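You operate a simulated robot arm through the tools that you are given. There is no shell and no other tool. Be economical: measure what you need, move in short steps, check, and stop when the job is done.

The job below is to be done with a simulated robot arm. You get a single attempt, and the scene is never put back.

## Task
Take the scrub sponge and leave it on the shelf under the side bench. Put the purple box on the middle of the black board away on the steel shelf. Take the yellow block on the middle of the black board and put it away on the small steel shelf. Put the deep orange tub on the middle of the black board away on the lower shelf of the hooded bench. Take the egg shell from the top of the white table and leave it on the lower shelf of the white table. Take the blue ring and leave it on the shelf under the narrow conveyor. Take the blue block and leave it on the lower shelf of the hooded bench. Close the gate arm. Do these in any order. Set down upright: yellow block, blue block.
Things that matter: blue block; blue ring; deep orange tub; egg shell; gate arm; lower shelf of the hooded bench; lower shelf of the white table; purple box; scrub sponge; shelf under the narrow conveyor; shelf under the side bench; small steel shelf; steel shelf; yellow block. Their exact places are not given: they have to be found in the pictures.

The check looks at the end state, three seconds after you hand in, the way a careful person would. Anything else that was tipped, shoved, dropped, spilled or broken makes it a failure.

## Robot
A 7-joint arm with a two-finger parallel gripper on a trunk, on a base that drives. Base frame: it is fixed to the floor where the robot stands at the start and does not move with it; the origin is under the middle of the robot, x ahead of it, y to its left, z up; the surface under the hand at the start is at about z = 880. Lengths are in mm, angles in rad, forces in N, time in s.
With the tool pointing down near the work surface it reaches from about 180 to 720 mm from the robot's upright axis, wherever it stands. Its first joint turns from -2.897 to 2.897 rad. Places, roughly: blue block (8x5x6 cm) [-2500, -3600, 900]; blue ring (6x6x3 cm) [-1600, -3100, 900]; deep orange tub (12x17x6 cm) [-5100, -1500, 800]; egg shell (5x4x2 cm) [-1700, -3500, 900]; gate arm [-4700, 5100, 800]; lower shelf of the hooded bench [-1700, -2100, 300]; lower shelf of the white table [-1700, -4000, 300]; purple box [-5000, -1250, 750]; scrub sponge (10x6x4 cm) [500, 100, 900]; shelf under the narrow conveyor [-2400, -1300, 200]; shelf under the side bench [-3200, 1900, 300]; small steel shelf (29x16 cm) [-4680, 6160, 760]; steel shelf [500, -200, 900]; yellow block (8x6x6 cm) [-5200, -1300, 800]. Payload 1.57 kg.
The tool frame sits at the grasp point between the pads (the TCP): z along the fingers, y along the line on which they close. The tips reach 30 mm beyond it. Largest opening 110 mm; finger width 24, thickness 12; the body of the gripper, 48 by 112 mm, starts 78 mm behind the TCP.
Orientation is told as [roll, pitch, yaw] about the base's x, y, z axes, in that order, counted from this pose: with the fingers straight down and closing along the base's y, the tool's x points along the base's -x, its y along +y and its z along -z.

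## Interface
- The arm moves only by the tool drive_tool. Its argument "moves" is a list of rows, each a list of 6 numbers: the shift along the tool's x, y, z in mm, then the turn, a rotation vector about the tool's x, y, z in rad. In form: [[dx, dy, dz, ax, ay, az], ...]. A call has 1 to 8 rows; each row is the pose to reach, as a shift and turn from the pose commanded when the call began, along the tool's axes at that moment. "fingers" is the opening, from 0 (shut) to 1 (fully open), set as the call begins (left out, the last holds). Rows are played at 5 a second. More than 50 mm and 0.15 rad between two rows, or a gripper value outside its range, and nothing of the call is played. A pose out of reach is approached as far as the arm can. The call stops where the force on the tool passes 40 N (or 10 N more than at its start, if that is more) or the arm is blocked; 0.2 s more then pass. Each finger travels about 45 mm/s and halts on what it meets, pressing with about 27 N; the grip force reading is that of the motor and also rises with nothing between the fingers. The clock runs only during rows and for 0.2 s after the last one: add rows that repeat a pose to give the fingers time. It gives the time, the measured TCP pose, the force on the tool (base axes), the opening and the grip force at its end, in the units of the frame above (readings bear some noise), with the torque about the TCP (base axes, N m) and any sound that the robot's microphone picked up.
- Cameras (640 x 400 px; columns grow to the right, rows downward): "scene" is now at [17.4, 131.3, 1517.6]; the picture's right is [-0.28, -0.96, 0.00], its down [-0.67, 0.19, -0.72] and it looks along [0.69, -0.20, -0.70] (base axes); focal length 261 px, centre (320, 200). "wrist" rides on the gripper at [70, 16, -141] in the tool frame; the picture's right is [-0.23, 0.97, 0.00], its down [-0.86, -0.20, -0.48] and it looks along [-0.47, -0.11, 0.88] (tool axes); focal length 222 px, centre (320, 200).
- capture(camera): a new picture of that camera. The clock stands still meanwhile.
- raise_lower(by): slides the trunk up (or, below 0, down) by that many mm; the arm and the scene camera ride with it, the base frame stays. It gives what a move gives, with no picture.
- drive_base(legs): drives the robot by 1 to 6 legs, each [ahead, turn to the left] in mm and rad, along the robot's own axes; the way and the turn of a leg run together, so that a leg with both is an arc; at most 1500 mm and 3.142 rad a leg. The arm and the cameras ride along, it lands a little off, and it stops where it bumps. It gives what a move gives.
- head_to(pan, tilt): turns the head with the scene camera to pan (to the left, within 2.705 rad either way) and tilt (down, from -0.506 to 1.204), counted from straight ahead of the robot. It gives what a move gives.
- probe_pixels(camera, pixels): for up to 12 pixels [column, row] of the newest picture of that camera ("zoom" is the newest enlarged one), the place [x, y, z] in the base frame of the surface seen there, good to about 3 mm. The clock stands still meanwhile.
- inspect(camera, box): a new picture of the part [left, top, right, bottom] of that camera's present view, enlarged. The clock stands still meanwhile.
- sign_off(): hands the job in; it is judged then, once.

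Go step by step. Measure first, check grasps and placings, and put right what went wrong. The budget is 145 turns and 168 pictures, counting those below and the enlarged ones. Unless the task says otherwise, let go and move clear before handing in, and close with one line.

The tools are called after "Call:" as a command line: name --pt "numbers of a row" for each row, then --argument value for the rest, lists and objects as JSON in quotes. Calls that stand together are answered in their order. drive_tool: Moves the arm, as the interface text tells. Its arguments: {"type":"object","properties":{"moves":{"type":"array","items":{"type":"array","items":{"type":"number"}}},"fingers":{"type":"number"}},"required":["moves"]} The other tools are called the same way: raise_lower (by) slides the trunk up or down; drive_base (legs) drives the base; head_to (pan, tilt) turns the head that bears the scene camera; capture (camera) takes a picture; probe_pixels (camera, pixels) gives the place of the surface under pixels of a picture; inspect (camera, box) takes an enlarged picture of a part of a camera's view; sign_off () hands the job in.

At the start:

```text
clock: 0.0
eef_pos: [389.6, -282.7, 1143.0]
tcp_rot: [-0.001, -0.001, 0.002]
wrist_force: [0.6, -0.3, 0.1]
torque: [0.02, 0.01, 0.0]
grip_width: 110.0
gripper_force: 0.0
trunk travel left (down, up): [-450.0, 140.0]
robot x, y, heading: [1.8, -0.4, 0.005]
head pan, tilt: [-0.279, 0.77]
```

scene: 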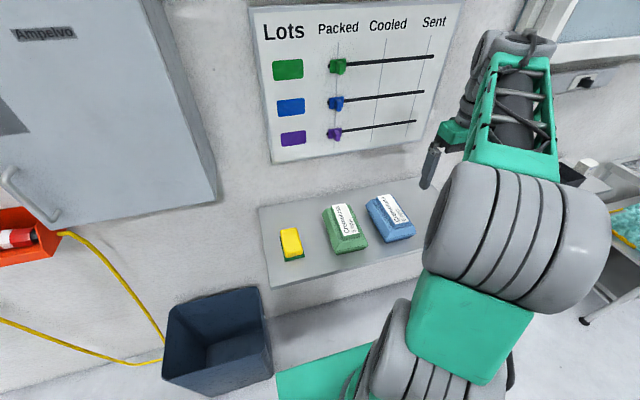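
wrist: 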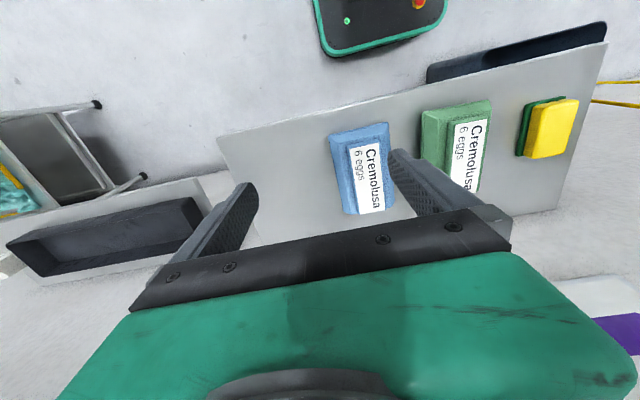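

The sponge (yellow/green, scene pixel 290,243) sits on the steel shelf beside the egg boxes. I measure it and the shelf first.

Call:
probe_pixels --camera "scene" --pixels '[[283, 232], [297, 229], [303, 252], [288, 257], [290, 243], [262, 210], [270, 284], [400, 258], [345, 215], [390, 205], [325, 195], [330, 270]]'

Call:
head_to --pan 1.0 --tilt 0.2

Call:
capture --camera "scene"

Call:
head_to --pan 2.3 --tilt 0.2

Call:
capture --camera "scene"

Call:
head_to --pan -2.5 --tilt 0.2

Call:
capture --camera "scene"

Call:
head_to --pan -1.3 --tilt 0.2

Call:
capture --camera "scene"

```text
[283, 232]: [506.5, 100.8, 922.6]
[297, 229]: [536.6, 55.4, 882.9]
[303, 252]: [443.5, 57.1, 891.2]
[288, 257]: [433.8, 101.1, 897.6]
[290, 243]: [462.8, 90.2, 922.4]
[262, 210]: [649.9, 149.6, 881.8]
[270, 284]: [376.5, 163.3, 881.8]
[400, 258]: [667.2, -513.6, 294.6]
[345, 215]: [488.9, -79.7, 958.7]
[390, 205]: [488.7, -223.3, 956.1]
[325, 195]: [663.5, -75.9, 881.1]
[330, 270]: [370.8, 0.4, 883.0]
```

```text
clock: 1.4
eef_pos: [389.8, -283.7, 1142.2]
tcp_rot: [0.0, 0.0, -0.001]
wrist_force: [-0.1, -1.0, 0.7]
torque: [0.03, 0.0, 0.03]
grip_width: 109.9
gripper_force: 0.1
trunk travel left (down, up): [-450.0, 140.0]
robot x, y, heading: [-0.6, 1.7, 0.006]
head pan, tilt: [1.0, 0.201]
```

```text
165 pictures are left
```

scene: 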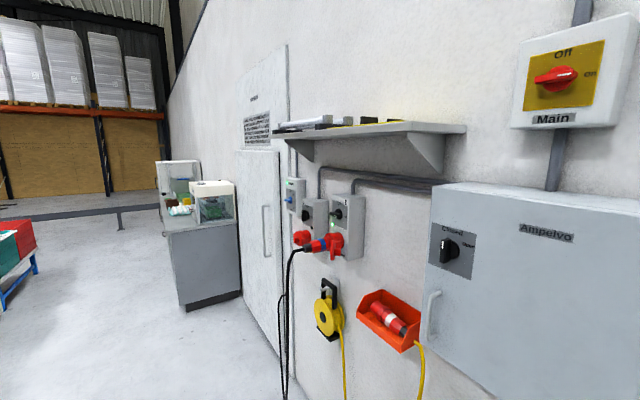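

```text
clock: 2.9
eef_pos: [390.3, -283.2, 1143.0]
tcp_rot: [0.0, 0.0, -0.001]
wrist_force: [-0.1, 0.8, -0.7]
torque: [0.02, 0.0, 0.03]
grip_width: 109.9
gripper_force: 0.0
trunk travel left (down, up): [-450.0, 140.0]
robot x, y, heading: [-1.1, 2.1, -0.001]
head pan, tilt: [2.3, 0.201]
```

```text
164 pictures are left
```

scene: 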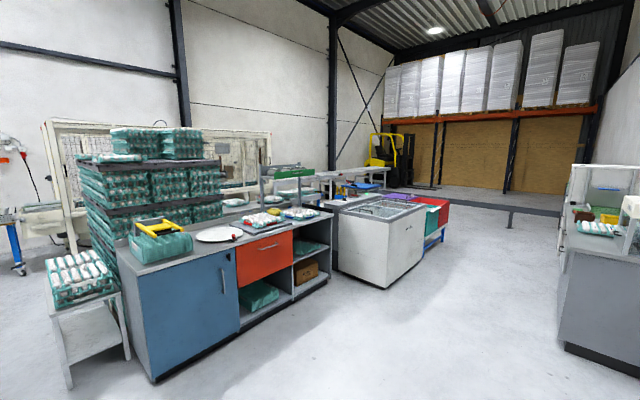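

```text
clock: 6.7
eef_pos: [389.0, -282.9, 1143.1]
tcp_rot: [0.001, 0.0, 0.0]
wrist_force: [0.2, 0.2, 0.3]
torque: [0.0, 0.01, 0.01]
grip_width: 110.1
gripper_force: 0.2
trunk travel left (down, up): [-450.0, 140.0]
robot x, y, heading: [0.5, -5.0, 0.002]
head pan, tilt: [-2.499, 0.201]
```

```text
163 pictures are left
```

scene: 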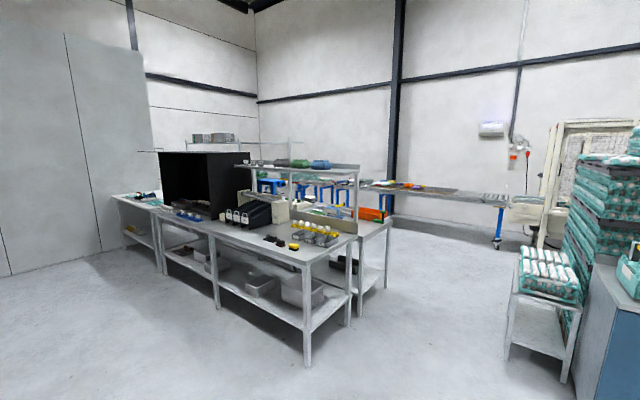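

```text
clock: 8.1
eef_pos: [390.1, -283.5, 1142.0]
tcp_rot: [0.0, 0.0, 0.0]
wrist_force: [0.1, -0.3, -0.3]
torque: [0.03, -0.02, 0.01]
grip_width: 109.9
gripper_force: 0.1
trunk travel left (down, up): [-450.0, 140.0]
robot x, y, heading: [-0.7, -1.5, -0.001]
head pan, tilt: [-1.3, 0.201]
```

```text
162 pictures are left
```

scene: 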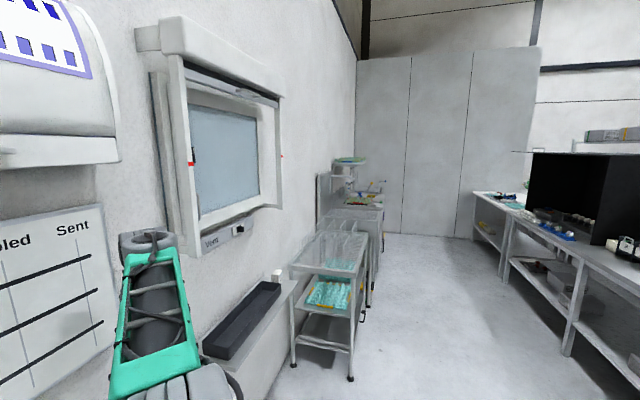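

The sponge spans about x 430–525, y 52–104 with its top at z 922, and the shelf is at 882. I move above it with fingers open along y and check with the wrist camera.

Call:
drive_tool --pt "-10.5 45.4 0 0 0 0" --pt "-21 90.8 0 0 0 0" --pt "-31.5 136 0 0 0 0" --pt "-42 181.5 0 0 0 0" --pt "-52.5 227 0 0 0 0" --pt "-63 272.4 0 0 0 0" --pt "-73.5 317.7 0 0 0 0" --pt "-84 362 0 0 0 0" --fingers 1

Call:
drive_tool --pt "0 0 45 0 0 0" --pt "0 0 90 0 0 0" --pt "0 0 130 0 0 0"

Call:
capture --camera "wrist"

Call:
probe_pixels --camera "scene" --pixels '[[400, 250], [580, 350], [480, 240], [345, 380], [300, 360], [360, 160], [375, 210]]'

```text
clock: 9.9
eef_pos: [472.6, 78.4, 1142.4]
tcp_rot: [0.0, -0.001, -0.002]
wrist_force: [0.1, -0.4, 0.1]
torque: [-0.01, -0.01, 0.04]
grip_width: 110.0
gripper_force: 0.2
trunk travel left (down, up): [-450.0, 140.0]
robot x, y, heading: [-0.7, -0.5, 0.003]
head pan, tilt: [-1.3, 0.201]
```

```text
clock: 10.7
eef_pos: [471.1, 77.5, 1012.3]
tcp_rot: [0.0, -0.001, 0.0]
wrist_force: [-1.1, 0.0, 0.7]
torque: [0.0, 0.01, 0.02]
grip_width: 110.0
gripper_force: 0.0
trunk travel left (down, up): [-450.0, 140.0]
robot x, y, heading: [-2.8, -1.2, -0.003]
head pan, tilt: [-1.3, 0.201]
```

```text
161 pictures are left
```

wrist: 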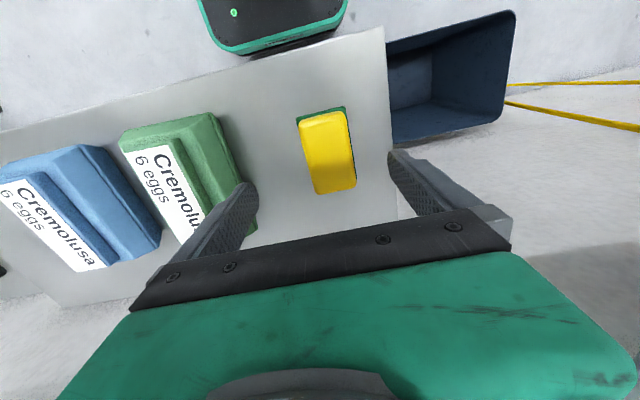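

```text
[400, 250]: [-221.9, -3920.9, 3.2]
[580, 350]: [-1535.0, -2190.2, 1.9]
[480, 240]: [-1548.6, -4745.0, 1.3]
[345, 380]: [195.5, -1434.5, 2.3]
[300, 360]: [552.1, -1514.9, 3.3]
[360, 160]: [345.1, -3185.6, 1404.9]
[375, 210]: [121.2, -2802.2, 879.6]
```

The green egg box's edge (wrist pixel 245,185) is near the left finger's descent path, so I probe that gap and the sponge corners.

Call:
probe_pixels --camera "wrist" --pixels '[[300, 118], [345, 112], [356, 185], [316, 193], [203, 115], [240, 175], [250, 205], [256, 225], [328, 150]]'

```text
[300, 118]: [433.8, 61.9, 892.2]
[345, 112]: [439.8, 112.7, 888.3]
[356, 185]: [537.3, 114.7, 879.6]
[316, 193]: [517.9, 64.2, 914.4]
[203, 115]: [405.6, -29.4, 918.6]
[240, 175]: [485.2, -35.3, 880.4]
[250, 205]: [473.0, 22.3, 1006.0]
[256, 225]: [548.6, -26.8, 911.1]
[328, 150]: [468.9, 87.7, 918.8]
```

The box edge lies at y ≈ -27, so the fingers clear it. The sponge centre is about (476, 86), so I descend and grip.

Call:
drive_tool --pt "-5 8.5 30 0 0 0" --pt "-5 8.5 65 0 0 0" --pt "-5 8.5 95 0 0 0"

Call:
drive_tool --pt "0 0 0 0 0 0" --pt "0 0 0 0 0 0" --pt "0 0 0 0 0 0" --pt "0 0 0 0 0 0" --pt "0 0 -30 0 0 0" --pt "0 0 -80 0 0 0" --fingers 0.3

```text
clock: 11.5
eef_pos: [478.4, 85.8, 917.1]
tcp_rot: [0.001, 0.0, -0.001]
wrist_force: [-0.4, 0.2, 0.0]
torque: [-0.02, 0.0, -0.01]
grip_width: 109.9
gripper_force: 0.2
trunk travel left (down, up): [-450.0, 140.0]
robot x, y, heading: [-0.6, -0.3, -0.001]
head pan, tilt: [-1.3, 0.201]
```

```text
clock: 12.9
eef_pos: [477.1, 88.2, 996.4]
tcp_rot: [0.0, 0.001, -0.001]
wrist_force: [-0.6, 0.3, -1.1]
torque: [0.01, 0.02, -0.01]
grip_width: 57.3
gripper_force: 26.7
trunk travel left (down, up): [-450.0, 140.0]
robot x, y, heading: [-1.8, -0.6, 0.001]
head pan, tilt: [-1.3, 0.201]
```

The sponge is held (width 57). I pull the arm in, back away from the wall, turn toward the room and map it.

Call:
drive_tool --pt "25 -20 -40 0 0 0" --pt "60 -40 -70 0 0 0" --pt "100 -50 -100 0 0 0" --pt "130 -60 -100 0 0 0"

Call:
drive_base --legs '[[-600, 0], [0, 2.6]]'

Call:
head_to --pan 0.0 --tilt 0.25

Call:
capture --camera "scene"

```text
refused: row 1 steps farther than a row can; nothing moved
```

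```text
clock: 22.4
eef_pos: [-1061.5, 173.8, 994.8]
tcp_rot: [-0.001, -0.001, 2.594]
wrist_force: [0.3, -0.1, -0.2]
torque: [0.0, -0.01, -0.02]
grip_width: 57.2
gripper_force: 27.2
trunk travel left (down, up): [-450.0, 140.0]
robot x, y, heading: [-607.9, -0.1, 2.588]
head pan, tilt: [-1.3, 0.201]
```

```text
clock: 23.9
eef_pos: [-1060.2, 172.3, 996.2]
tcp_rot: [0.0, 0.001, 2.593]
wrist_force: [0.3, -0.7, 0.2]
torque: [-0.02, 0.03, 0.0]
grip_width: 57.1
gripper_force: 27.2
trunk travel left (down, up): [-450.0, 140.0]
robot x, y, heading: [-607.8, -1.8, 2.592]
head pan, tilt: [0.0, 0.25]
```

```text
160 pictures are left
```

scene: 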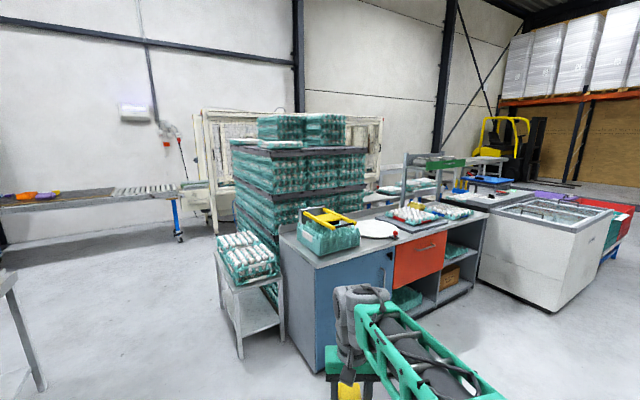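

I probe the bench, the nearby tables and the far conveyor to build a map.

Call:
probe_pixels --camera "scene" --pixels '[[300, 240], [320, 372], [462, 262], [455, 300], [450, 275], [235, 260], [260, 318], [280, 362], [40, 195], [550, 310], [410, 300], [480, 170]]'

```text
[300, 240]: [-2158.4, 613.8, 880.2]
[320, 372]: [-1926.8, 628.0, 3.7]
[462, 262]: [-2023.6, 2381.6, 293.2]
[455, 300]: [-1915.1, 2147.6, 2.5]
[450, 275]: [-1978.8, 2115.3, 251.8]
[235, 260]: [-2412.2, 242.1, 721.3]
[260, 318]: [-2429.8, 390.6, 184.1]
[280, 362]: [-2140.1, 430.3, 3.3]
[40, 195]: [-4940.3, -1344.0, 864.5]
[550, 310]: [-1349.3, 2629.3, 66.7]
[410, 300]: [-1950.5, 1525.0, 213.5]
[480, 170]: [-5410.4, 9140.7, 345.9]
```

The main bench runs along x ≈ -2000, y 600–2500, so the side bench is beyond it. I look left to plan the passage.

Call:
head_to --pan 0.75 --tilt 0.35

Call:
capture --camera "scene"

Call:
probe_pixels --camera "scene" --pixels '[[200, 230], [330, 240], [250, 320], [270, 200], [130, 150], [330, 330], [340, 160], [400, 160], [450, 170], [520, 180], [60, 200], [420, 300]]'

```text
clock: 25.0
eef_pos: [-1061.8, 172.7, 995.6]
tcp_rot: [-0.001, 0.0, 2.594]
wrist_force: [0.3, -0.1, -0.1]
torque: [0.0, -0.01, 0.0]
grip_width: 57.2
gripper_force: 26.7
trunk travel left (down, up): [-450.0, 140.0]
robot x, y, heading: [-609.8, -2.2, 2.592]
head pan, tilt: [0.75, 0.351]
```

```text
159 pictures are left
```

scene: 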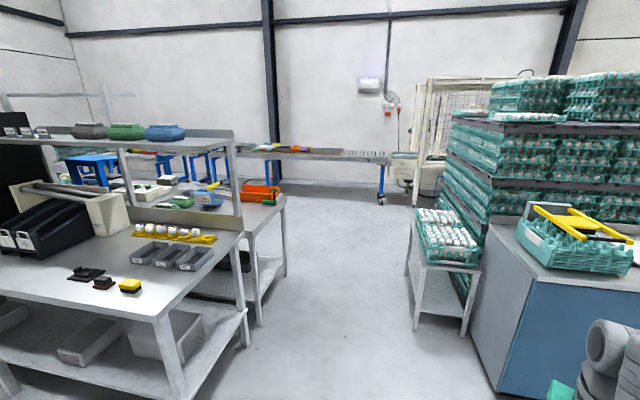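

```text
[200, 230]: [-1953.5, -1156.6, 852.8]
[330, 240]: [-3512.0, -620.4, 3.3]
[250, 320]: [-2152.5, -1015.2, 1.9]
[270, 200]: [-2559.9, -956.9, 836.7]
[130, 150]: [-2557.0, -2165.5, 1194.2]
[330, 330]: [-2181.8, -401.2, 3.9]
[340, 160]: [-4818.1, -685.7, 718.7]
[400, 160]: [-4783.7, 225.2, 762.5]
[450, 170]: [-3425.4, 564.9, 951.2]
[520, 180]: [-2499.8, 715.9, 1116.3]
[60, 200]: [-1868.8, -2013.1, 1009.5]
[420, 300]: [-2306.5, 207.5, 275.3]
```

The aisle between y ≈ -900 and 200 is open. I tuck the arm, drive west along y ≈ -350 and look north for the side bench.

Call:
drive_tool --pt "25 -20 -30 0 0 0" --pt "55 -40 -60 0 0 0" --pt "90 -60 -80 0 0 0" --pt "120 -80 -90 0 0 0"

Call:
drive_base --legs '[[0, 0.69], [1400, 0], [1320, 0]]'

Call:
head_to --pan -1.2 --tilt 0.3

Call:
capture --camera "scene"

Call:
probe_pixels --camera "scene" --pixels '[[200, 230], [330, 240], [250, 320], [320, 200], [130, 250], [330, 330], [400, 250], [400, 200], [450, 200], [520, 250], [60, 250], [420, 320]]'

```text
clock: 26.0
eef_pos: [-914.9, 178.0, 1087.1]
tcp_rot: [0.001, -0.001, 2.594]
wrist_force: [-0.2, -0.2, -1.3]
torque: [-0.02, 0.0, -0.01]
grip_width: 57.2
gripper_force: 27.1
trunk travel left (down, up): [-450.0, 140.0]
robot x, y, heading: [-607.8, -3.0, 2.59]
head pan, tilt: [0.75, 0.351]
```

```text
clock: 41.0
eef_pos: [-3643.1, -467.0, 1085.7]
tcp_rot: [0.001, 0.0, -2.994]
wrist_force: [0.5, 0.1, -0.4]
torque: [0.0, -0.03, 0.01]
grip_width: 57.0
gripper_force: 27.2
trunk travel left (down, up): [-450.0, 140.0]
robot x, y, heading: [-3289.9, -405.9, -2.999]
head pan, tilt: [0.75, 0.351]
```

```text
clock: 42.9
eef_pos: [-3642.2, -466.0, 1086.1]
tcp_rot: [0.0, 0.0, -2.994]
wrist_force: [0.0, -0.7, -0.3]
torque: [0.0, 0.0, -0.01]
grip_width: 57.1
gripper_force: 26.7
trunk travel left (down, up): [-450.0, 140.0]
robot x, y, heading: [-3296.2, -405.4, -2.993]
head pan, tilt: [-1.201, 0.3]
```

```text
158 pictures are left
```

scene: 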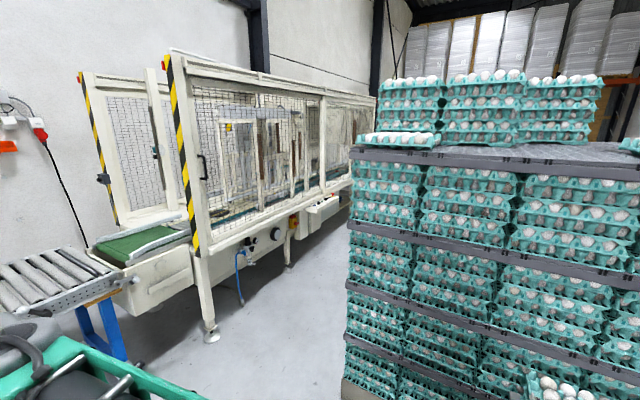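

```text
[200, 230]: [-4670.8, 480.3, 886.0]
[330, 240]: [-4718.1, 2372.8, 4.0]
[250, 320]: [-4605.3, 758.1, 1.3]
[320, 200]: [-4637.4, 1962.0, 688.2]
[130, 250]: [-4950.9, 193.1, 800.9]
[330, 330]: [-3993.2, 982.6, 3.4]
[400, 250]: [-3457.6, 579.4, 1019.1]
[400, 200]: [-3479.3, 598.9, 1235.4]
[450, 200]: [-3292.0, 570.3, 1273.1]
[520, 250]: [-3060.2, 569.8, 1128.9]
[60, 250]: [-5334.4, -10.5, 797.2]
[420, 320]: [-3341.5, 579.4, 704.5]
```

The aisle lies between the pallet stack (x > -3480) and the fenced machine (x < -4600). I go to (-4020, -100), turn north and advance.

Call:
drive_base --legs '[[0, -0.544], [788, 0], [0, -1.173], [1000, 0]]'

Call:
head_to --pan -0.6 --tilt 0.45

Call:
capture --camera "scene"

Call:
probe_pixels --camera "scene" --pixels '[[200, 230], [330, 240], [250, 320], [320, 200], [130, 250], [330, 330], [400, 250], [400, 200], [450, 200], [520, 250], [60, 250], [420, 320]]'

```text
clock: 56.4
eef_pos: [-4014.1, 1249.2, 1085.7]
tcp_rot: [0.0, 0.0, 1.558]
wrist_force: [0.0, 1.3, -1.0]
torque: [0.02, 0.02, 0.04]
grip_width: 57.0
gripper_force: 26.7
trunk travel left (down, up): [-450.0, 140.0]
robot x, y, heading: [-4015.0, 895.9, 1.558]
head pan, tilt: [-1.201, 0.3]
```

```text
clock: 57.4
eef_pos: [-4013.8, 1249.4, 1085.0]
tcp_rot: [-0.001, 0.0, 1.558]
wrist_force: [-1.0, 0.1, -0.9]
torque: [0.01, -0.02, -0.01]
grip_width: 57.1
gripper_force: 27.0
trunk travel left (down, up): [-450.0, 140.0]
robot x, y, heading: [-4011.9, 893.3, 1.556]
head pan, tilt: [-0.6, 0.45]
```

```text
157 pictures are left
```

scene: 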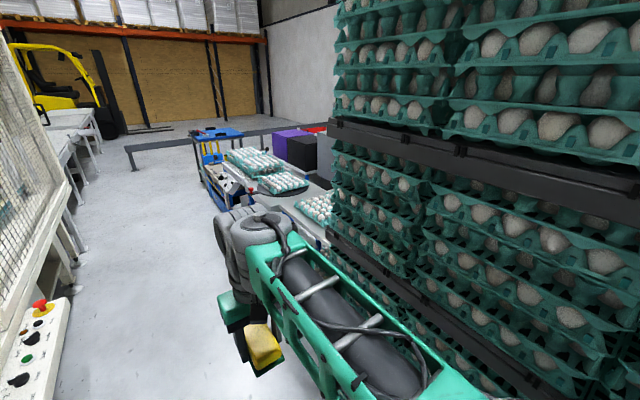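

```text
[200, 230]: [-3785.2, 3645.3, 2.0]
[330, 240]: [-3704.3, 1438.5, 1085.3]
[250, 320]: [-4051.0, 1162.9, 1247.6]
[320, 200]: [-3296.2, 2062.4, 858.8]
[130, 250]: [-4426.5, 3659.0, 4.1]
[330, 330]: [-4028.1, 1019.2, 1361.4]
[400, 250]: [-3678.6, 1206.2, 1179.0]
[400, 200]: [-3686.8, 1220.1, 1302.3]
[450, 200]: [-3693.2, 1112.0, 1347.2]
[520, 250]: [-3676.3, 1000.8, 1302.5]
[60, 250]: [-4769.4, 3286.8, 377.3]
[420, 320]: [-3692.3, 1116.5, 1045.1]
```

The side bench begins just past the stack (x ≈ -3300, y 2060, top 859). I advance 800 and look right at its shelf.

Call:
drive_base --legs '[[1000, 0]]'

Call:
head_to --pan -1.5 --tilt 0.65

Call:
capture --camera "scene"

Call:
probe_pixels --camera "scene" --pixels '[[200, 230], [330, 240], [250, 320], [320, 200], [130, 250], [330, 330], [400, 250], [400, 200], [450, 200], [520, 250], [60, 250], [420, 320]]'

```text
clock: 62.6
eef_pos: [-4000.0, 2260.9, 1086.9]
tcp_rot: [0.001, 0.002, 1.556]
wrist_force: [-0.4, 0.3, -0.8]
torque: [0.02, 0.01, 0.02]
grip_width: 57.3
gripper_force: 26.3
trunk travel left (down, up): [-450.0, 140.0]
robot x, y, heading: [-4000.3, 1906.9, 1.555]
head pan, tilt: [-0.6, 0.45]
```

```text
clock: 63.8
eef_pos: [-4000.6, 2260.6, 1085.4]
tcp_rot: [0.001, -0.001, 1.559]
wrist_force: [-0.4, 0.2, 0.5]
torque: [0.02, 0.0, -0.05]
grip_width: 57.1
gripper_force: 27.1
trunk travel left (down, up): [-450.0, 140.0]
robot x, y, heading: [-3999.3, 1905.1, 1.555]
head pan, tilt: [-1.499, 0.649]
```

```text
156 pictures are left
```

scene: 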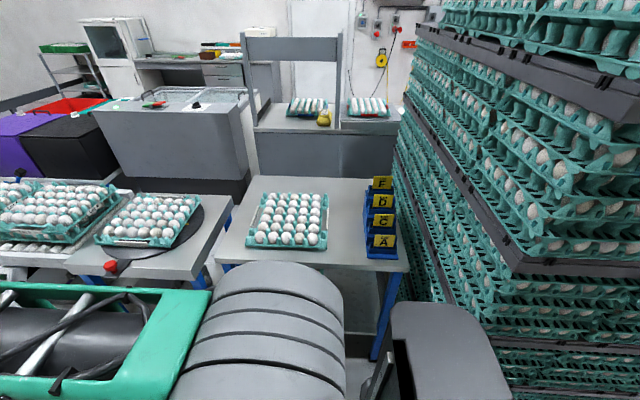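

```text
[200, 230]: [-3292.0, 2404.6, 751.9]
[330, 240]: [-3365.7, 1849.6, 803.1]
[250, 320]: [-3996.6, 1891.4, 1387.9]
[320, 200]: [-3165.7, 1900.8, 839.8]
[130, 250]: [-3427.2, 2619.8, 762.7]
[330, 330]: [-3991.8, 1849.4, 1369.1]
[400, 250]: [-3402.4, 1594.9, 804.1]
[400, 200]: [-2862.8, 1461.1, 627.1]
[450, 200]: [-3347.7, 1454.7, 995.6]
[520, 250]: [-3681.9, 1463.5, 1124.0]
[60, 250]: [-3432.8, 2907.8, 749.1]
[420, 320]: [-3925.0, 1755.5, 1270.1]
```

The bench's aisle edge is near x ≈ -3480, y 1560–2230. I turn to face it and look at the shelf beneath.

Call:
drive_base --legs '[[0, -1.555]]'

Call:
head_to --pan 0.35 --tilt 0.85

Call:
raise_lower --by -300

Call:
capture --camera "scene"

Call:
capture --camera "wrist"

```text
clock: 68.0
eef_pos: [-3641.3, 1904.8, 1085.8]
tcp_rot: [0.001, -0.001, -0.017]
wrist_force: [0.4, 0.0, -0.4]
torque: [-0.03, 0.0, 0.01]
grip_width: 57.3
gripper_force: 26.9
trunk travel left (down, up): [-450.0, 140.0]
robot x, y, heading: [-4002.0, 1902.3, -0.02]
head pan, tilt: [-1.499, 0.649]
```

```text
clock: 69.9
eef_pos: [-3641.0, 1905.0, 1086.2]
tcp_rot: [-0.001, 0.002, -0.017]
wrist_force: [0.5, 0.0, -0.5]
torque: [-0.02, -0.01, 0.01]
grip_width: 57.1
gripper_force: 27.2
trunk travel left (down, up): [-450.0, 140.0]
robot x, y, heading: [-3996.7, 1901.2, -0.018]
head pan, tilt: [0.351, 0.85]
```

```text
clock: 72.9
eef_pos: [-3641.3, 1906.3, 787.0]
tcp_rot: [0.0, 0.0, -0.018]
wrist_force: [-0.2, -0.7, -1.0]
torque: [-0.04, 0.03, -0.01]
grip_width: 56.8
gripper_force: 26.9
trunk travel left (down, up): [-150.0, 440.0]
robot x, y, heading: [-3998.5, 1900.3, -0.014]
head pan, tilt: [0.351, 0.85]
```

```text
155 pictures are left
```

scene: 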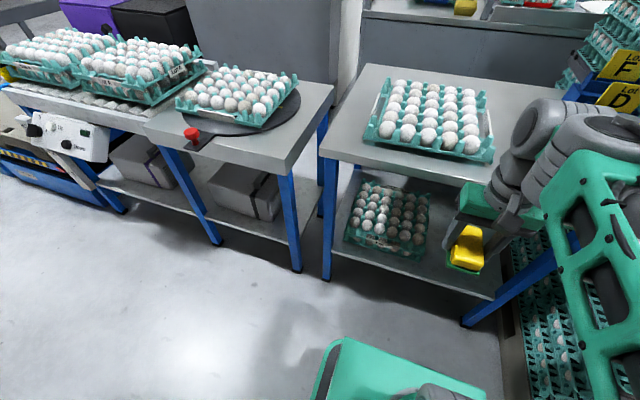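

```text
154 pictures are left
```

wrist: 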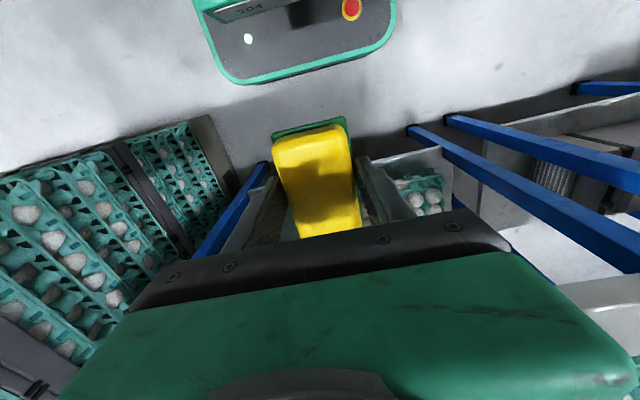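

The shelf is visible under the bench, with an egg tray at (388,215) and free space to its right. I probe its edges.

Call:
probe_pixels --camera "scene" --pixels '[[345, 245], [495, 290], [410, 260], [424, 245], [430, 200], [440, 230], [450, 270], [330, 155], [480, 180], [470, 285], [410, 175], [360, 230]]'

```text
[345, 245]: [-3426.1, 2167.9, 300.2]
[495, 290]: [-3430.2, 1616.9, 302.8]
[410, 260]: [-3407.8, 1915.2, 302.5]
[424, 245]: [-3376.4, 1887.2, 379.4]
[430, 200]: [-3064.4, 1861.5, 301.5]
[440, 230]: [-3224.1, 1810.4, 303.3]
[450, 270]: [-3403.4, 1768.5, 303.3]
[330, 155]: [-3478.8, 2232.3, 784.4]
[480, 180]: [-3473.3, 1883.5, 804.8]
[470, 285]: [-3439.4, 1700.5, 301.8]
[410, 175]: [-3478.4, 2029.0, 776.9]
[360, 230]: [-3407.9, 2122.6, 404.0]
```

Shelf surface z ≈ 302 with front edge at x ≈ -3435, free for y 1620–1880. I will reach under with the tool tilted about 0.7 rad forward, starting by lowering and tilting.

Call:
raise_lower --by -150

Call:
drive_tool --pt "-25 -31 0 0 -0.14 0" --pt "-50 -62 0 0 -0.28 0" --pt "-75 -93 0 0 -0.42 0" --pt "-100 -124 0 0 -0.56 0" --pt "-125 -155 0 0 -0.7 0"

Call:
capture --camera "scene"

```text
clock: 74.6
eef_pos: [-3640.5, 1905.6, 636.3]
tcp_rot: [0.0, 0.001, -0.018]
wrist_force: [0.1, -0.8, -1.5]
torque: [-0.04, 0.02, 0.05]
grip_width: 57.2
gripper_force: 26.6
trunk travel left (down, up): [0.0, 590.0]
robot x, y, heading: [-3996.2, 1902.2, -0.02]
head pan, tilt: [0.351, 0.85]
```

```text
clock: 75.8
eef_pos: [-3520.3, 1747.5, 635.8]
tcp_rot: [0.0, -0.702, -0.016]
wrist_force: [0.3, 0.6, -0.7]
torque: [-0.02, 0.01, -0.05]
grip_width: 57.1
gripper_force: 26.6
trunk travel left (down, up): [0.0, 590.0]
robot x, y, heading: [-3997.6, 1903.9, -0.02]
head pan, tilt: [0.351, 0.85]
```

```text
153 pictures are left
```

scene: 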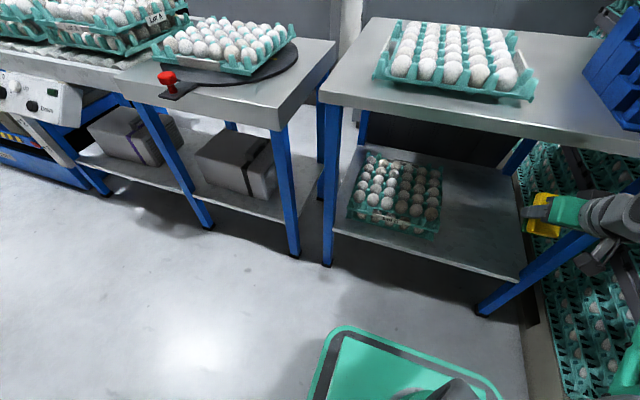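

The pose is reached cleanly and the path under the bench is open. I go down, then forward over the shelf.

Call:
drive_tool --pt "32 4 38.2 0 0 0" --pt "64 8 76.5 0 0 0" --pt "96 12 114 0 0 0" --pt "128 15 152 0 0 0" --pt "97 15 178 0 0 0" --pt "66 15 205 0 0 0" --pt "34 15 232 0 0 0" --pt "3 15 259 0 0 0"

Call:
drive_tool --pt "22 0 26 0 0 0" --pt "44 0 52 0 0 0"

Call:
capture --camera "scene"

```text
clock: 77.6
eef_pos: [-3354.5, 1759.5, 435.1]
tcp_rot: [-0.001, -0.701, -0.017]
wrist_force: [-0.4, -0.8, 0.3]
torque: [-0.01, 0.02, 0.02]
grip_width: 57.1
gripper_force: 27.0
trunk travel left (down, up): [0.0, 590.0]
robot x, y, heading: [-3999.2, 1900.4, -0.013]
head pan, tilt: [0.351, 0.85]
```

```text
clock: 78.2
eef_pos: [-3354.8, 1759.9, 368.8]
tcp_rot: [-0.002, -0.702, -0.016]
wrist_force: [0.1, 0.1, -1.6]
torque: [-0.02, 0.05, 0.0]
grip_width: 57.2
gripper_force: 27.1
trunk travel left (down, up): [0.0, 590.0]
robot x, y, heading: [-3996.8, 1905.7, -0.016]
head pan, tilt: [0.351, 0.85]
```

```text
152 pictures are left
```

scene: 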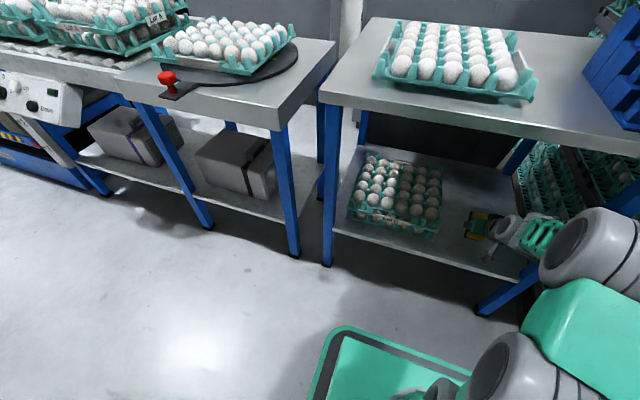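

The sponge is just above the shelf, clear of the egg tray. I release it and retreat along the tool axis.

Call:
drive_tool --pt "2 0 3 0 0 0" --pt "2 0 3 0 0 0" --pt "2 0 3 0 0 0" --pt "2 0 3 0 0 0" --pt "2 0 -20 0 0 0" --pt "2 0 -60 0 0 0" --pt "2 0 -105 0 0 0" --pt "2 0 -150 0 0 0" --fingers 0.85

Call:
capture --camera "wrist"

Call:
inspect --camera "scene" --box '[320, 120, 560, 300]'

```text
clock: 80.0
eef_pos: [-3453.5, 1761.4, 480.6]
tcp_rot: [-0.001, -0.699, -0.019]
wrist_force: [0.2, -0.1, -0.3]
torque: [-0.01, -0.06, -0.01]
grip_width: 93.7
gripper_force: 0.0
trunk travel left (down, up): [0.0, 590.0]
robot x, y, heading: [-3999.5, 1902.0, -0.016]
head pan, tilt: [0.351, 0.85]
```

```text
151 pictures are left
```

wrist: 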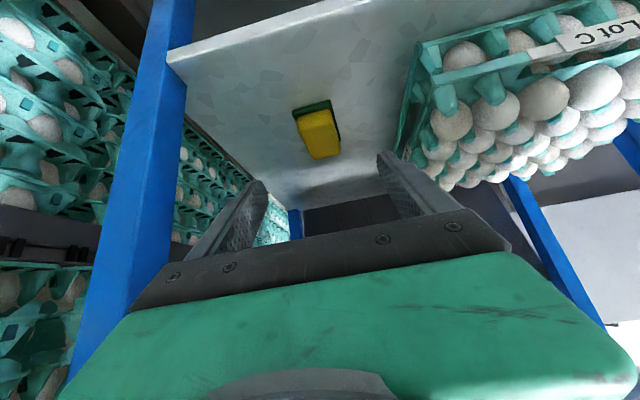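

```text
2.22 times, centred on (440, 210) of scene
```

zoom: 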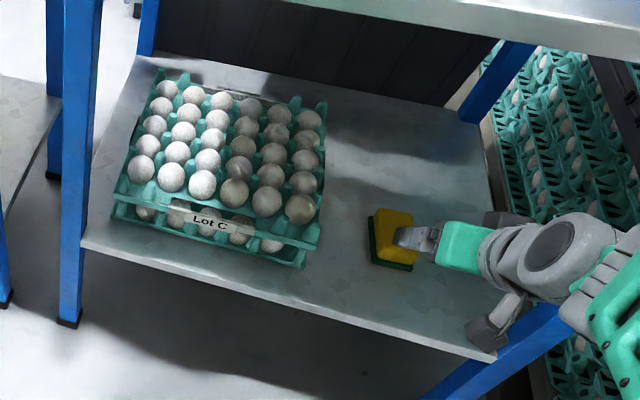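

The sponge lies on the shelf, clear of the tray. I withdraw, straighten the tool, raise the trunk, then drive back south toward the black board.

Call:
drive_tool --pt "38 0 -32 0 0 0" --pt "76 0 -64 0 0 0" --pt "114 0 -96 0 0 0" --pt "114 0 -96 0 0.14 0" --pt "114 0 -96 0 0.28 0" --pt "114 0 -96 0 0.42 0" --pt "114 0 -96 0 0.56 0" --pt "114 0 -96 0 0.7 0"

Call:
raise_lower --by 450

Call:
drive_base --legs '[[0, -1.55], [1500, 0], [1000, 0]]'

Call:
head_to --pan 0.5 --tilt 0.3

Call:
capture --camera "scene"

Call:
head_to --pan -0.6 --tilt 0.4

Call:
capture --camera "scene"

Call:
probe_pixels --camera "scene" --pixels '[[200, 230], [330, 240], [250, 320], [320, 200], [130, 250], [330, 330], [400, 250], [400, 200], [450, 200], [520, 250], [60, 250], [420, 320]]'

```text
clock: 81.8
eef_pos: [-3601.2, 1763.3, 481.7]
tcp_rot: [-0.001, 0.001, -0.018]
wrist_force: [-0.6, 0.1, 0.9]
torque: [0.0, 0.0, 0.0]
grip_width: 93.5
gripper_force: 0.1
trunk travel left (down, up): [0.0, 590.0]
robot x, y, heading: [-3999.6, 1901.7, -0.018]
head pan, tilt: [0.351, 0.85]
```

```text
refused: 450 is not a number from -400 to 400
```

```text
clock: 91.0
eef_pos: [-4094.2, 367.9, 481.4]
tcp_rot: [0.0, 0.0, -1.545]
wrist_force: [0.4, -0.4, 0.3]
torque: [0.02, -0.03, -0.05]
grip_width: 93.2
gripper_force: 0.1
trunk travel left (down, up): [0.0, 590.0]
robot x, y, heading: [-3976.7, 772.0, -1.414]
head pan, tilt: [0.351, 0.85]
stopped in leg 2: the robot was blocked; the commanded pose is now the measured one
```

```text
clock: 92.0
eef_pos: [-4095.4, 367.3, 481.1]
tcp_rot: [0.001, -0.001, -1.546]
wrist_force: [0.4, 0.2, 0.1]
torque: [0.03, 0.02, -0.02]
grip_width: 93.6
gripper_force: 0.1
trunk travel left (down, up): [0.0, 590.0]
robot x, y, heading: [-3973.5, 769.1, -1.414]
head pan, tilt: [0.499, 0.3]
```

```text
149 pictures are left
```

scene: 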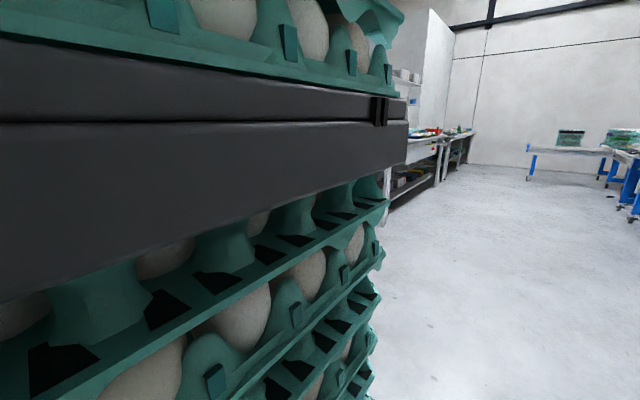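

```text
clock: 93.3
eef_pos: [-4095.1, 369.2, 481.1]
tcp_rot: [0.0, 0.0, -1.544]
wrist_force: [0.1, 0.9, 0.2]
torque: [0.01, 0.02, -0.03]
grip_width: 93.2
gripper_force: 0.0
trunk travel left (down, up): [0.0, 590.0]
robot x, y, heading: [-3979.7, 769.8, -1.42]
head pan, tilt: [-0.6, 0.4]
```

```text
148 pictures are left
```

scene: 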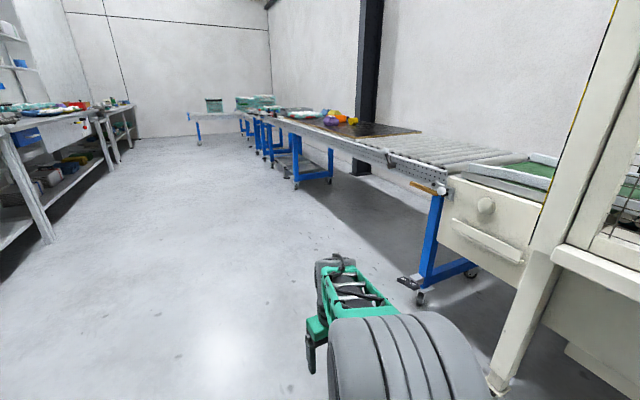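

```text
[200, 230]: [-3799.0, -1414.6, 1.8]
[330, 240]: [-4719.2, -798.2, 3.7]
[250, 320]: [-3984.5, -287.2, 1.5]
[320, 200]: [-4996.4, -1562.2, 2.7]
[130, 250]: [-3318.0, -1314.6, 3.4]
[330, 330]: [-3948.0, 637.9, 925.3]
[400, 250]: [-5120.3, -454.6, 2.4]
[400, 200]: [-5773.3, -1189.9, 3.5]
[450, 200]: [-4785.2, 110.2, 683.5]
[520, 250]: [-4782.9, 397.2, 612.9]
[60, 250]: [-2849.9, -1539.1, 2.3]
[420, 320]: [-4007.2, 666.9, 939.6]
```

The drive was blocked at y ≈ 770 because I drove with the arm still low after the raise was refused. I look left to see what touched.

Call:
head_to --pan 0.9 --tilt 0.8

Call:
capture --camera "scene"

Call:
head_to --pan 1.8 --tilt 0.5

Call:
capture --camera "scene"

```text
clock: 94.9
eef_pos: [-4095.5, 367.9, 482.7]
tcp_rot: [0.001, 0.001, -1.543]
wrist_force: [-0.4, -0.6, 0.2]
torque: [0.02, -0.02, 0.03]
grip_width: 93.2
gripper_force: 0.1
trunk travel left (down, up): [0.0, 590.0]
robot x, y, heading: [-3977.3, 771.2, -1.419]
head pan, tilt: [0.901, 0.799]
```

```text
147 pictures are left
```

scene: 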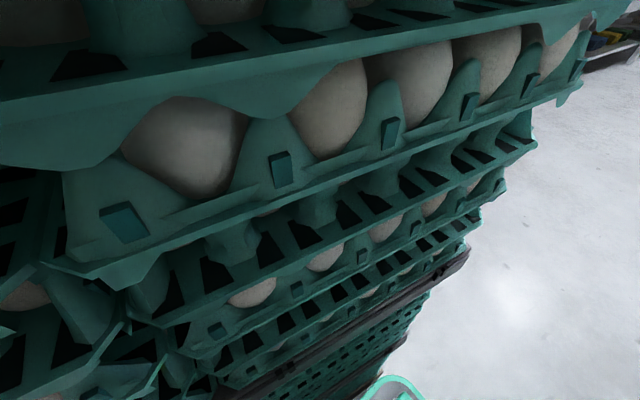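

```text
clock: 96.1
eef_pos: [-4096.1, 367.8, 482.1]
tcp_rot: [0.0, -0.001, -1.545]
wrist_force: [-0.3, -0.5, -0.3]
torque: [-0.03, 0.02, 0.01]
grip_width: 93.5
gripper_force: 0.1
trunk travel left (down, up): [0.0, 590.0]
robot x, y, heading: [-3975.8, 773.5, -1.422]
head pan, tilt: [1.799, 0.499]
```

```text
146 pictures are left
```

scene: 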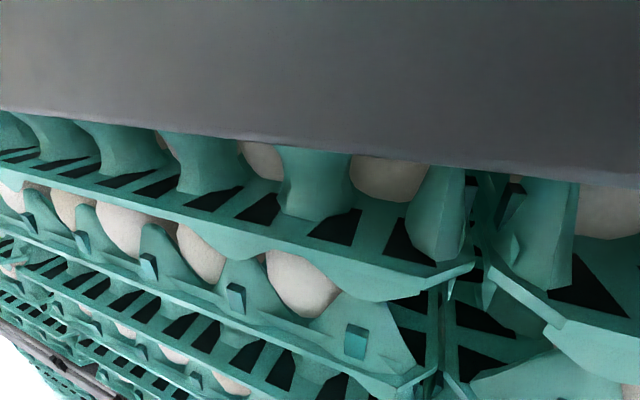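

The base just brushed the stack, which looks undisturbed. I raise the trunk, turn away from it, and go out diagonally.

Call:
raise_lower --by 400

Call:
drive_base --legs '[[0, -0.35], [700, 0], [700, 0.2]]'

Call:
head_to --pan 2.4 --tilt 0.3

Call:
capture --camera "scene"

Call:
head_to --pan -0.6 --tilt 0.4

Call:
capture --camera "scene"

Call:
probe_pixels --camera "scene" --pixels '[[200, 230], [330, 240], [250, 320], [320, 200], [130, 250], [330, 330], [400, 250], [400, 200], [450, 200], [520, 250], [60, 250], [420, 320]]'

```text
clock: 99.9
eef_pos: [-4094.5, 368.1, 881.9]
tcp_rot: [0.001, 0.001, -1.545]
wrist_force: [0.5, 0.8, 0.3]
torque: [-0.01, -0.01, -0.04]
grip_width: 93.6
gripper_force: 0.0
trunk travel left (down, up): [-400.0, 190.0]
robot x, y, heading: [-3975.6, 767.3, -1.418]
head pan, tilt: [1.799, 0.499]
```

```text
clock: 101.4
eef_pos: [-4217.1, 424.0, 881.2]
tcp_rot: [0.0, 0.0, -1.869]
wrist_force: [0.2, 0.9, 0.2]
torque: [0.01, 0.03, 0.0]
grip_width: 93.8
gripper_force: 0.0
trunk travel left (down, up): [-400.0, 190.0]
robot x, y, heading: [-3982.9, 767.2, -1.737]
head pan, tilt: [1.799, 0.499]
stopped in leg 1: the robot was blocked; the commanded pose is now the measured one
```

```text
clock: 102.4
eef_pos: [-4217.1, 424.0, 881.1]
tcp_rot: [0.001, 0.001, -1.868]
wrist_force: [-0.3, 0.0, 0.6]
torque: [-0.02, 0.01, 0.01]
grip_width: 93.6
gripper_force: 0.1
trunk travel left (down, up): [-400.0, 190.0]
robot x, y, heading: [-3981.2, 765.9, -1.744]
head pan, tilt: [2.4, 0.3]
```

```text
145 pictures are left
```

scene: 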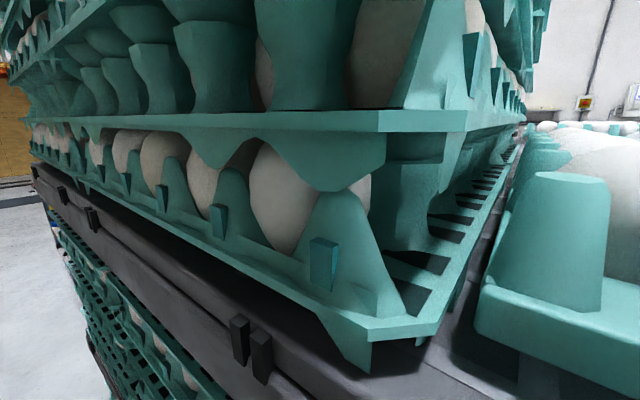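

```text
clock: 105.0
eef_pos: [-4218.5, 423.8, 881.5]
tcp_rot: [0.0, 0.001, -1.868]
wrist_force: [-1.0, -0.4, -0.2]
torque: [0.01, -0.01, 0.02]
grip_width: 93.7
gripper_force: 0.1
trunk travel left (down, up): [-400.0, 190.0]
robot x, y, heading: [-3978.0, 765.3, -1.736]
head pan, tilt: [-0.6, 0.4]
```

```text
144 pictures are left
```

scene: 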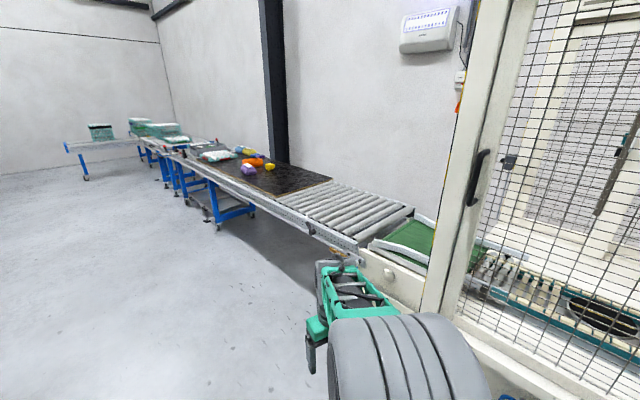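

```text
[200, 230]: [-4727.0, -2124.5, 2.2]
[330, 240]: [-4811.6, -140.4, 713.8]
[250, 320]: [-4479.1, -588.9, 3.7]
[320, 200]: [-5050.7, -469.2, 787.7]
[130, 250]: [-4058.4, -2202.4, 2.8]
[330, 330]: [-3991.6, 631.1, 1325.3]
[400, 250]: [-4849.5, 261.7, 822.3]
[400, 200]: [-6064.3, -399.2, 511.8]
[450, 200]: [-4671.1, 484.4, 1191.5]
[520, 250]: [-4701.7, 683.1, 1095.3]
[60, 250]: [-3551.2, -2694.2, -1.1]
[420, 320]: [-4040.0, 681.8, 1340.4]
```

Turning works but forward is still caught, so I turn further away from the stack before moving.

Call:
drive_base --legs '[[0, -0.6], [300, 0]]'

```text
clock: 105.8
eef_pos: [-4219.3, 422.8, 881.0]
tcp_rot: [0.0, 0.0, -1.869]
wrist_force: [0.4, 1.0, -0.4]
torque: [0.03, 0.0, 0.0]
grip_width: 93.3
gripper_force: 0.1
trunk travel left (down, up): [-400.0, 190.0]
robot x, y, heading: [-3979.0, 768.1, -1.738]
head pan, tilt: [-0.6, 0.4]
stopped in leg 1: the robot was blocked; the commanded pose is now the measured one
```

Rotating right is limited by the base's rear corner against the stack. I ease back toward parallel and creep forward.

Call:
drive_base --legs '[[0, 0.12], [250, 0]]'

```text
clock: 108.2
eef_pos: [-4188.1, 145.3, 881.5]
tcp_rot: [0.001, 0.001, -1.75]
wrist_force: [-0.4, 0.3, 0.5]
torque: [0.01, 0.0, -0.01]
grip_width: 93.8
gripper_force: 0.1
trunk travel left (down, up): [-400.0, 190.0]
robot x, y, heading: [-3992.1, 512.8, -1.623]
head pan, tilt: [-0.6, 0.4]
```

Free now. I clear the stack, raise the arm, drive to (-4350, -1350) and turn to face the black board.

Call:
raise_lower --by 190

Call:
drive_base --legs '[[400, 0], [0, -0.175], [1500, 0], [0, -1.344]]'

Call:
head_to --pan 0.0 --tilt 0.65

Call:
capture --camera "scene"

Call:
probe_pixels --camera "scene" --pixels '[[200, 230], [330, 240], [250, 320], [320, 200], [130, 250], [330, 330], [400, 250], [400, 200], [450, 200], [520, 250], [60, 250], [420, 320]]'

```text
clock: 110.2
eef_pos: [-4187.7, 145.6, 1072.0]
tcp_rot: [-0.002, 0.0, -1.751]
wrist_force: [0.5, 0.4, -0.3]
torque: [0.03, -0.02, -0.01]
grip_width: 93.7
gripper_force: 0.1
trunk travel left (down, up): [-590.0, 0.0]
robot x, y, heading: [-3988.6, 515.9, -1.621]
head pan, tilt: [-0.6, 0.4]
```

```text
clock: 123.7
eef_pos: [-4715.2, -1158.5, 1071.9]
tcp_rot: [0.0, -0.001, 3.01]
wrist_force: [-0.1, -0.6, -0.3]
torque: [0.01, 0.01, 0.0]
grip_width: 93.5
gripper_force: 0.1
trunk travel left (down, up): [-590.0, 0.0]
robot x, y, heading: [-4337.7, -1337.2, -3.143]
head pan, tilt: [-0.6, 0.4]
```

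```text
clock: 124.7
eef_pos: [-4716.4, -1158.4, 1071.4]
tcp_rot: [0.0, 0.0, 3.013]
wrist_force: [0.0, -1.1, 0.8]
torque: [0.01, -0.02, 0.01]
grip_width: 93.7
gripper_force: 0.0
trunk travel left (down, up): [-590.0, 0.0]
robot x, y, heading: [-4339.3, -1335.0, -3.135]
head pan, tilt: [0.0, 0.649]
```

```text
143 pictures are left
```

scene: 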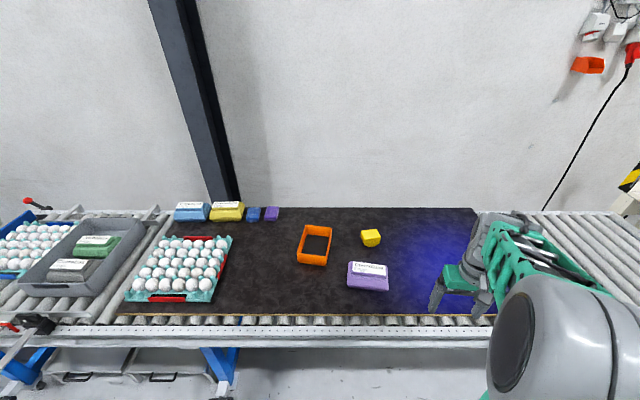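

```text
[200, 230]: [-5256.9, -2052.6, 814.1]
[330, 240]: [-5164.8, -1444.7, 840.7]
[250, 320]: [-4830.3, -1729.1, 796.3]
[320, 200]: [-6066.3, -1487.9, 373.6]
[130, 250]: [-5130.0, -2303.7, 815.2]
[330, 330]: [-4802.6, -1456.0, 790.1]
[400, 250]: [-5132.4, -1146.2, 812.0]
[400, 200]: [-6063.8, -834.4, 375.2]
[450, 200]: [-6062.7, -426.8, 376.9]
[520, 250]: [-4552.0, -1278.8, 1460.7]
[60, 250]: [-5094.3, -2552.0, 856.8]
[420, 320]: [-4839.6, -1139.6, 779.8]
```

Yellow block (371,237), purple box (368,275) and orange tub (314,245) are on the board. I probe their corners.

Call:
inspect --camera "scene" --box '[270, 210, 430, 310]'

```text
4.00 times, centred on (350, 260) of scene
```

zoom: 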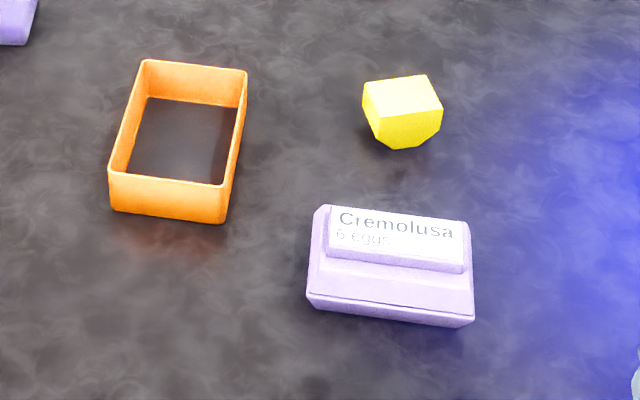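

Call:
probe_pixels --camera "zoom" --pixels '[[364, 84], [427, 77], [440, 105], [381, 117], [392, 146], [395, 160], [317, 215], [470, 225], [473, 325], [308, 297], [395, 280], [110, 175]]'

Call:
probe_pixels --camera "zoom" --pixels '[[146, 61], [244, 71], [226, 186], [110, 172], [115, 209], [222, 222], [180, 140], [395, 230], [350, 370], [380, 95], [420, 130], [333, 290]]'

```text
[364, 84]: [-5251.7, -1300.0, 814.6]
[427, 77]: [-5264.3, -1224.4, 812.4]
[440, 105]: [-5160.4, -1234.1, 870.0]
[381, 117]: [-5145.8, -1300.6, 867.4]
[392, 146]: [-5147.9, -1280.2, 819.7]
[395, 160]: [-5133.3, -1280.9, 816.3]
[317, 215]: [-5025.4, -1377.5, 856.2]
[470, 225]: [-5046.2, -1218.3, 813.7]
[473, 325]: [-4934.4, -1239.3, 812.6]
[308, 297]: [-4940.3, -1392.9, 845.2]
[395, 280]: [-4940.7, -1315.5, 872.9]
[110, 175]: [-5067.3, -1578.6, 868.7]
```

```text
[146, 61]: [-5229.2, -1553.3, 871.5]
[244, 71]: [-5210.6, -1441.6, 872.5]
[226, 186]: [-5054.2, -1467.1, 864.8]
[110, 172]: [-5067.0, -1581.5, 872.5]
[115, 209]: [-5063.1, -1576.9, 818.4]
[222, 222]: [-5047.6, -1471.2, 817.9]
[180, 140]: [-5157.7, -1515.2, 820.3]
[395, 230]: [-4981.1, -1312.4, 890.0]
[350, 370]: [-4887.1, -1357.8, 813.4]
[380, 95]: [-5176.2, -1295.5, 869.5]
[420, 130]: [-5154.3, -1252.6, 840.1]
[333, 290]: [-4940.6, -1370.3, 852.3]
```

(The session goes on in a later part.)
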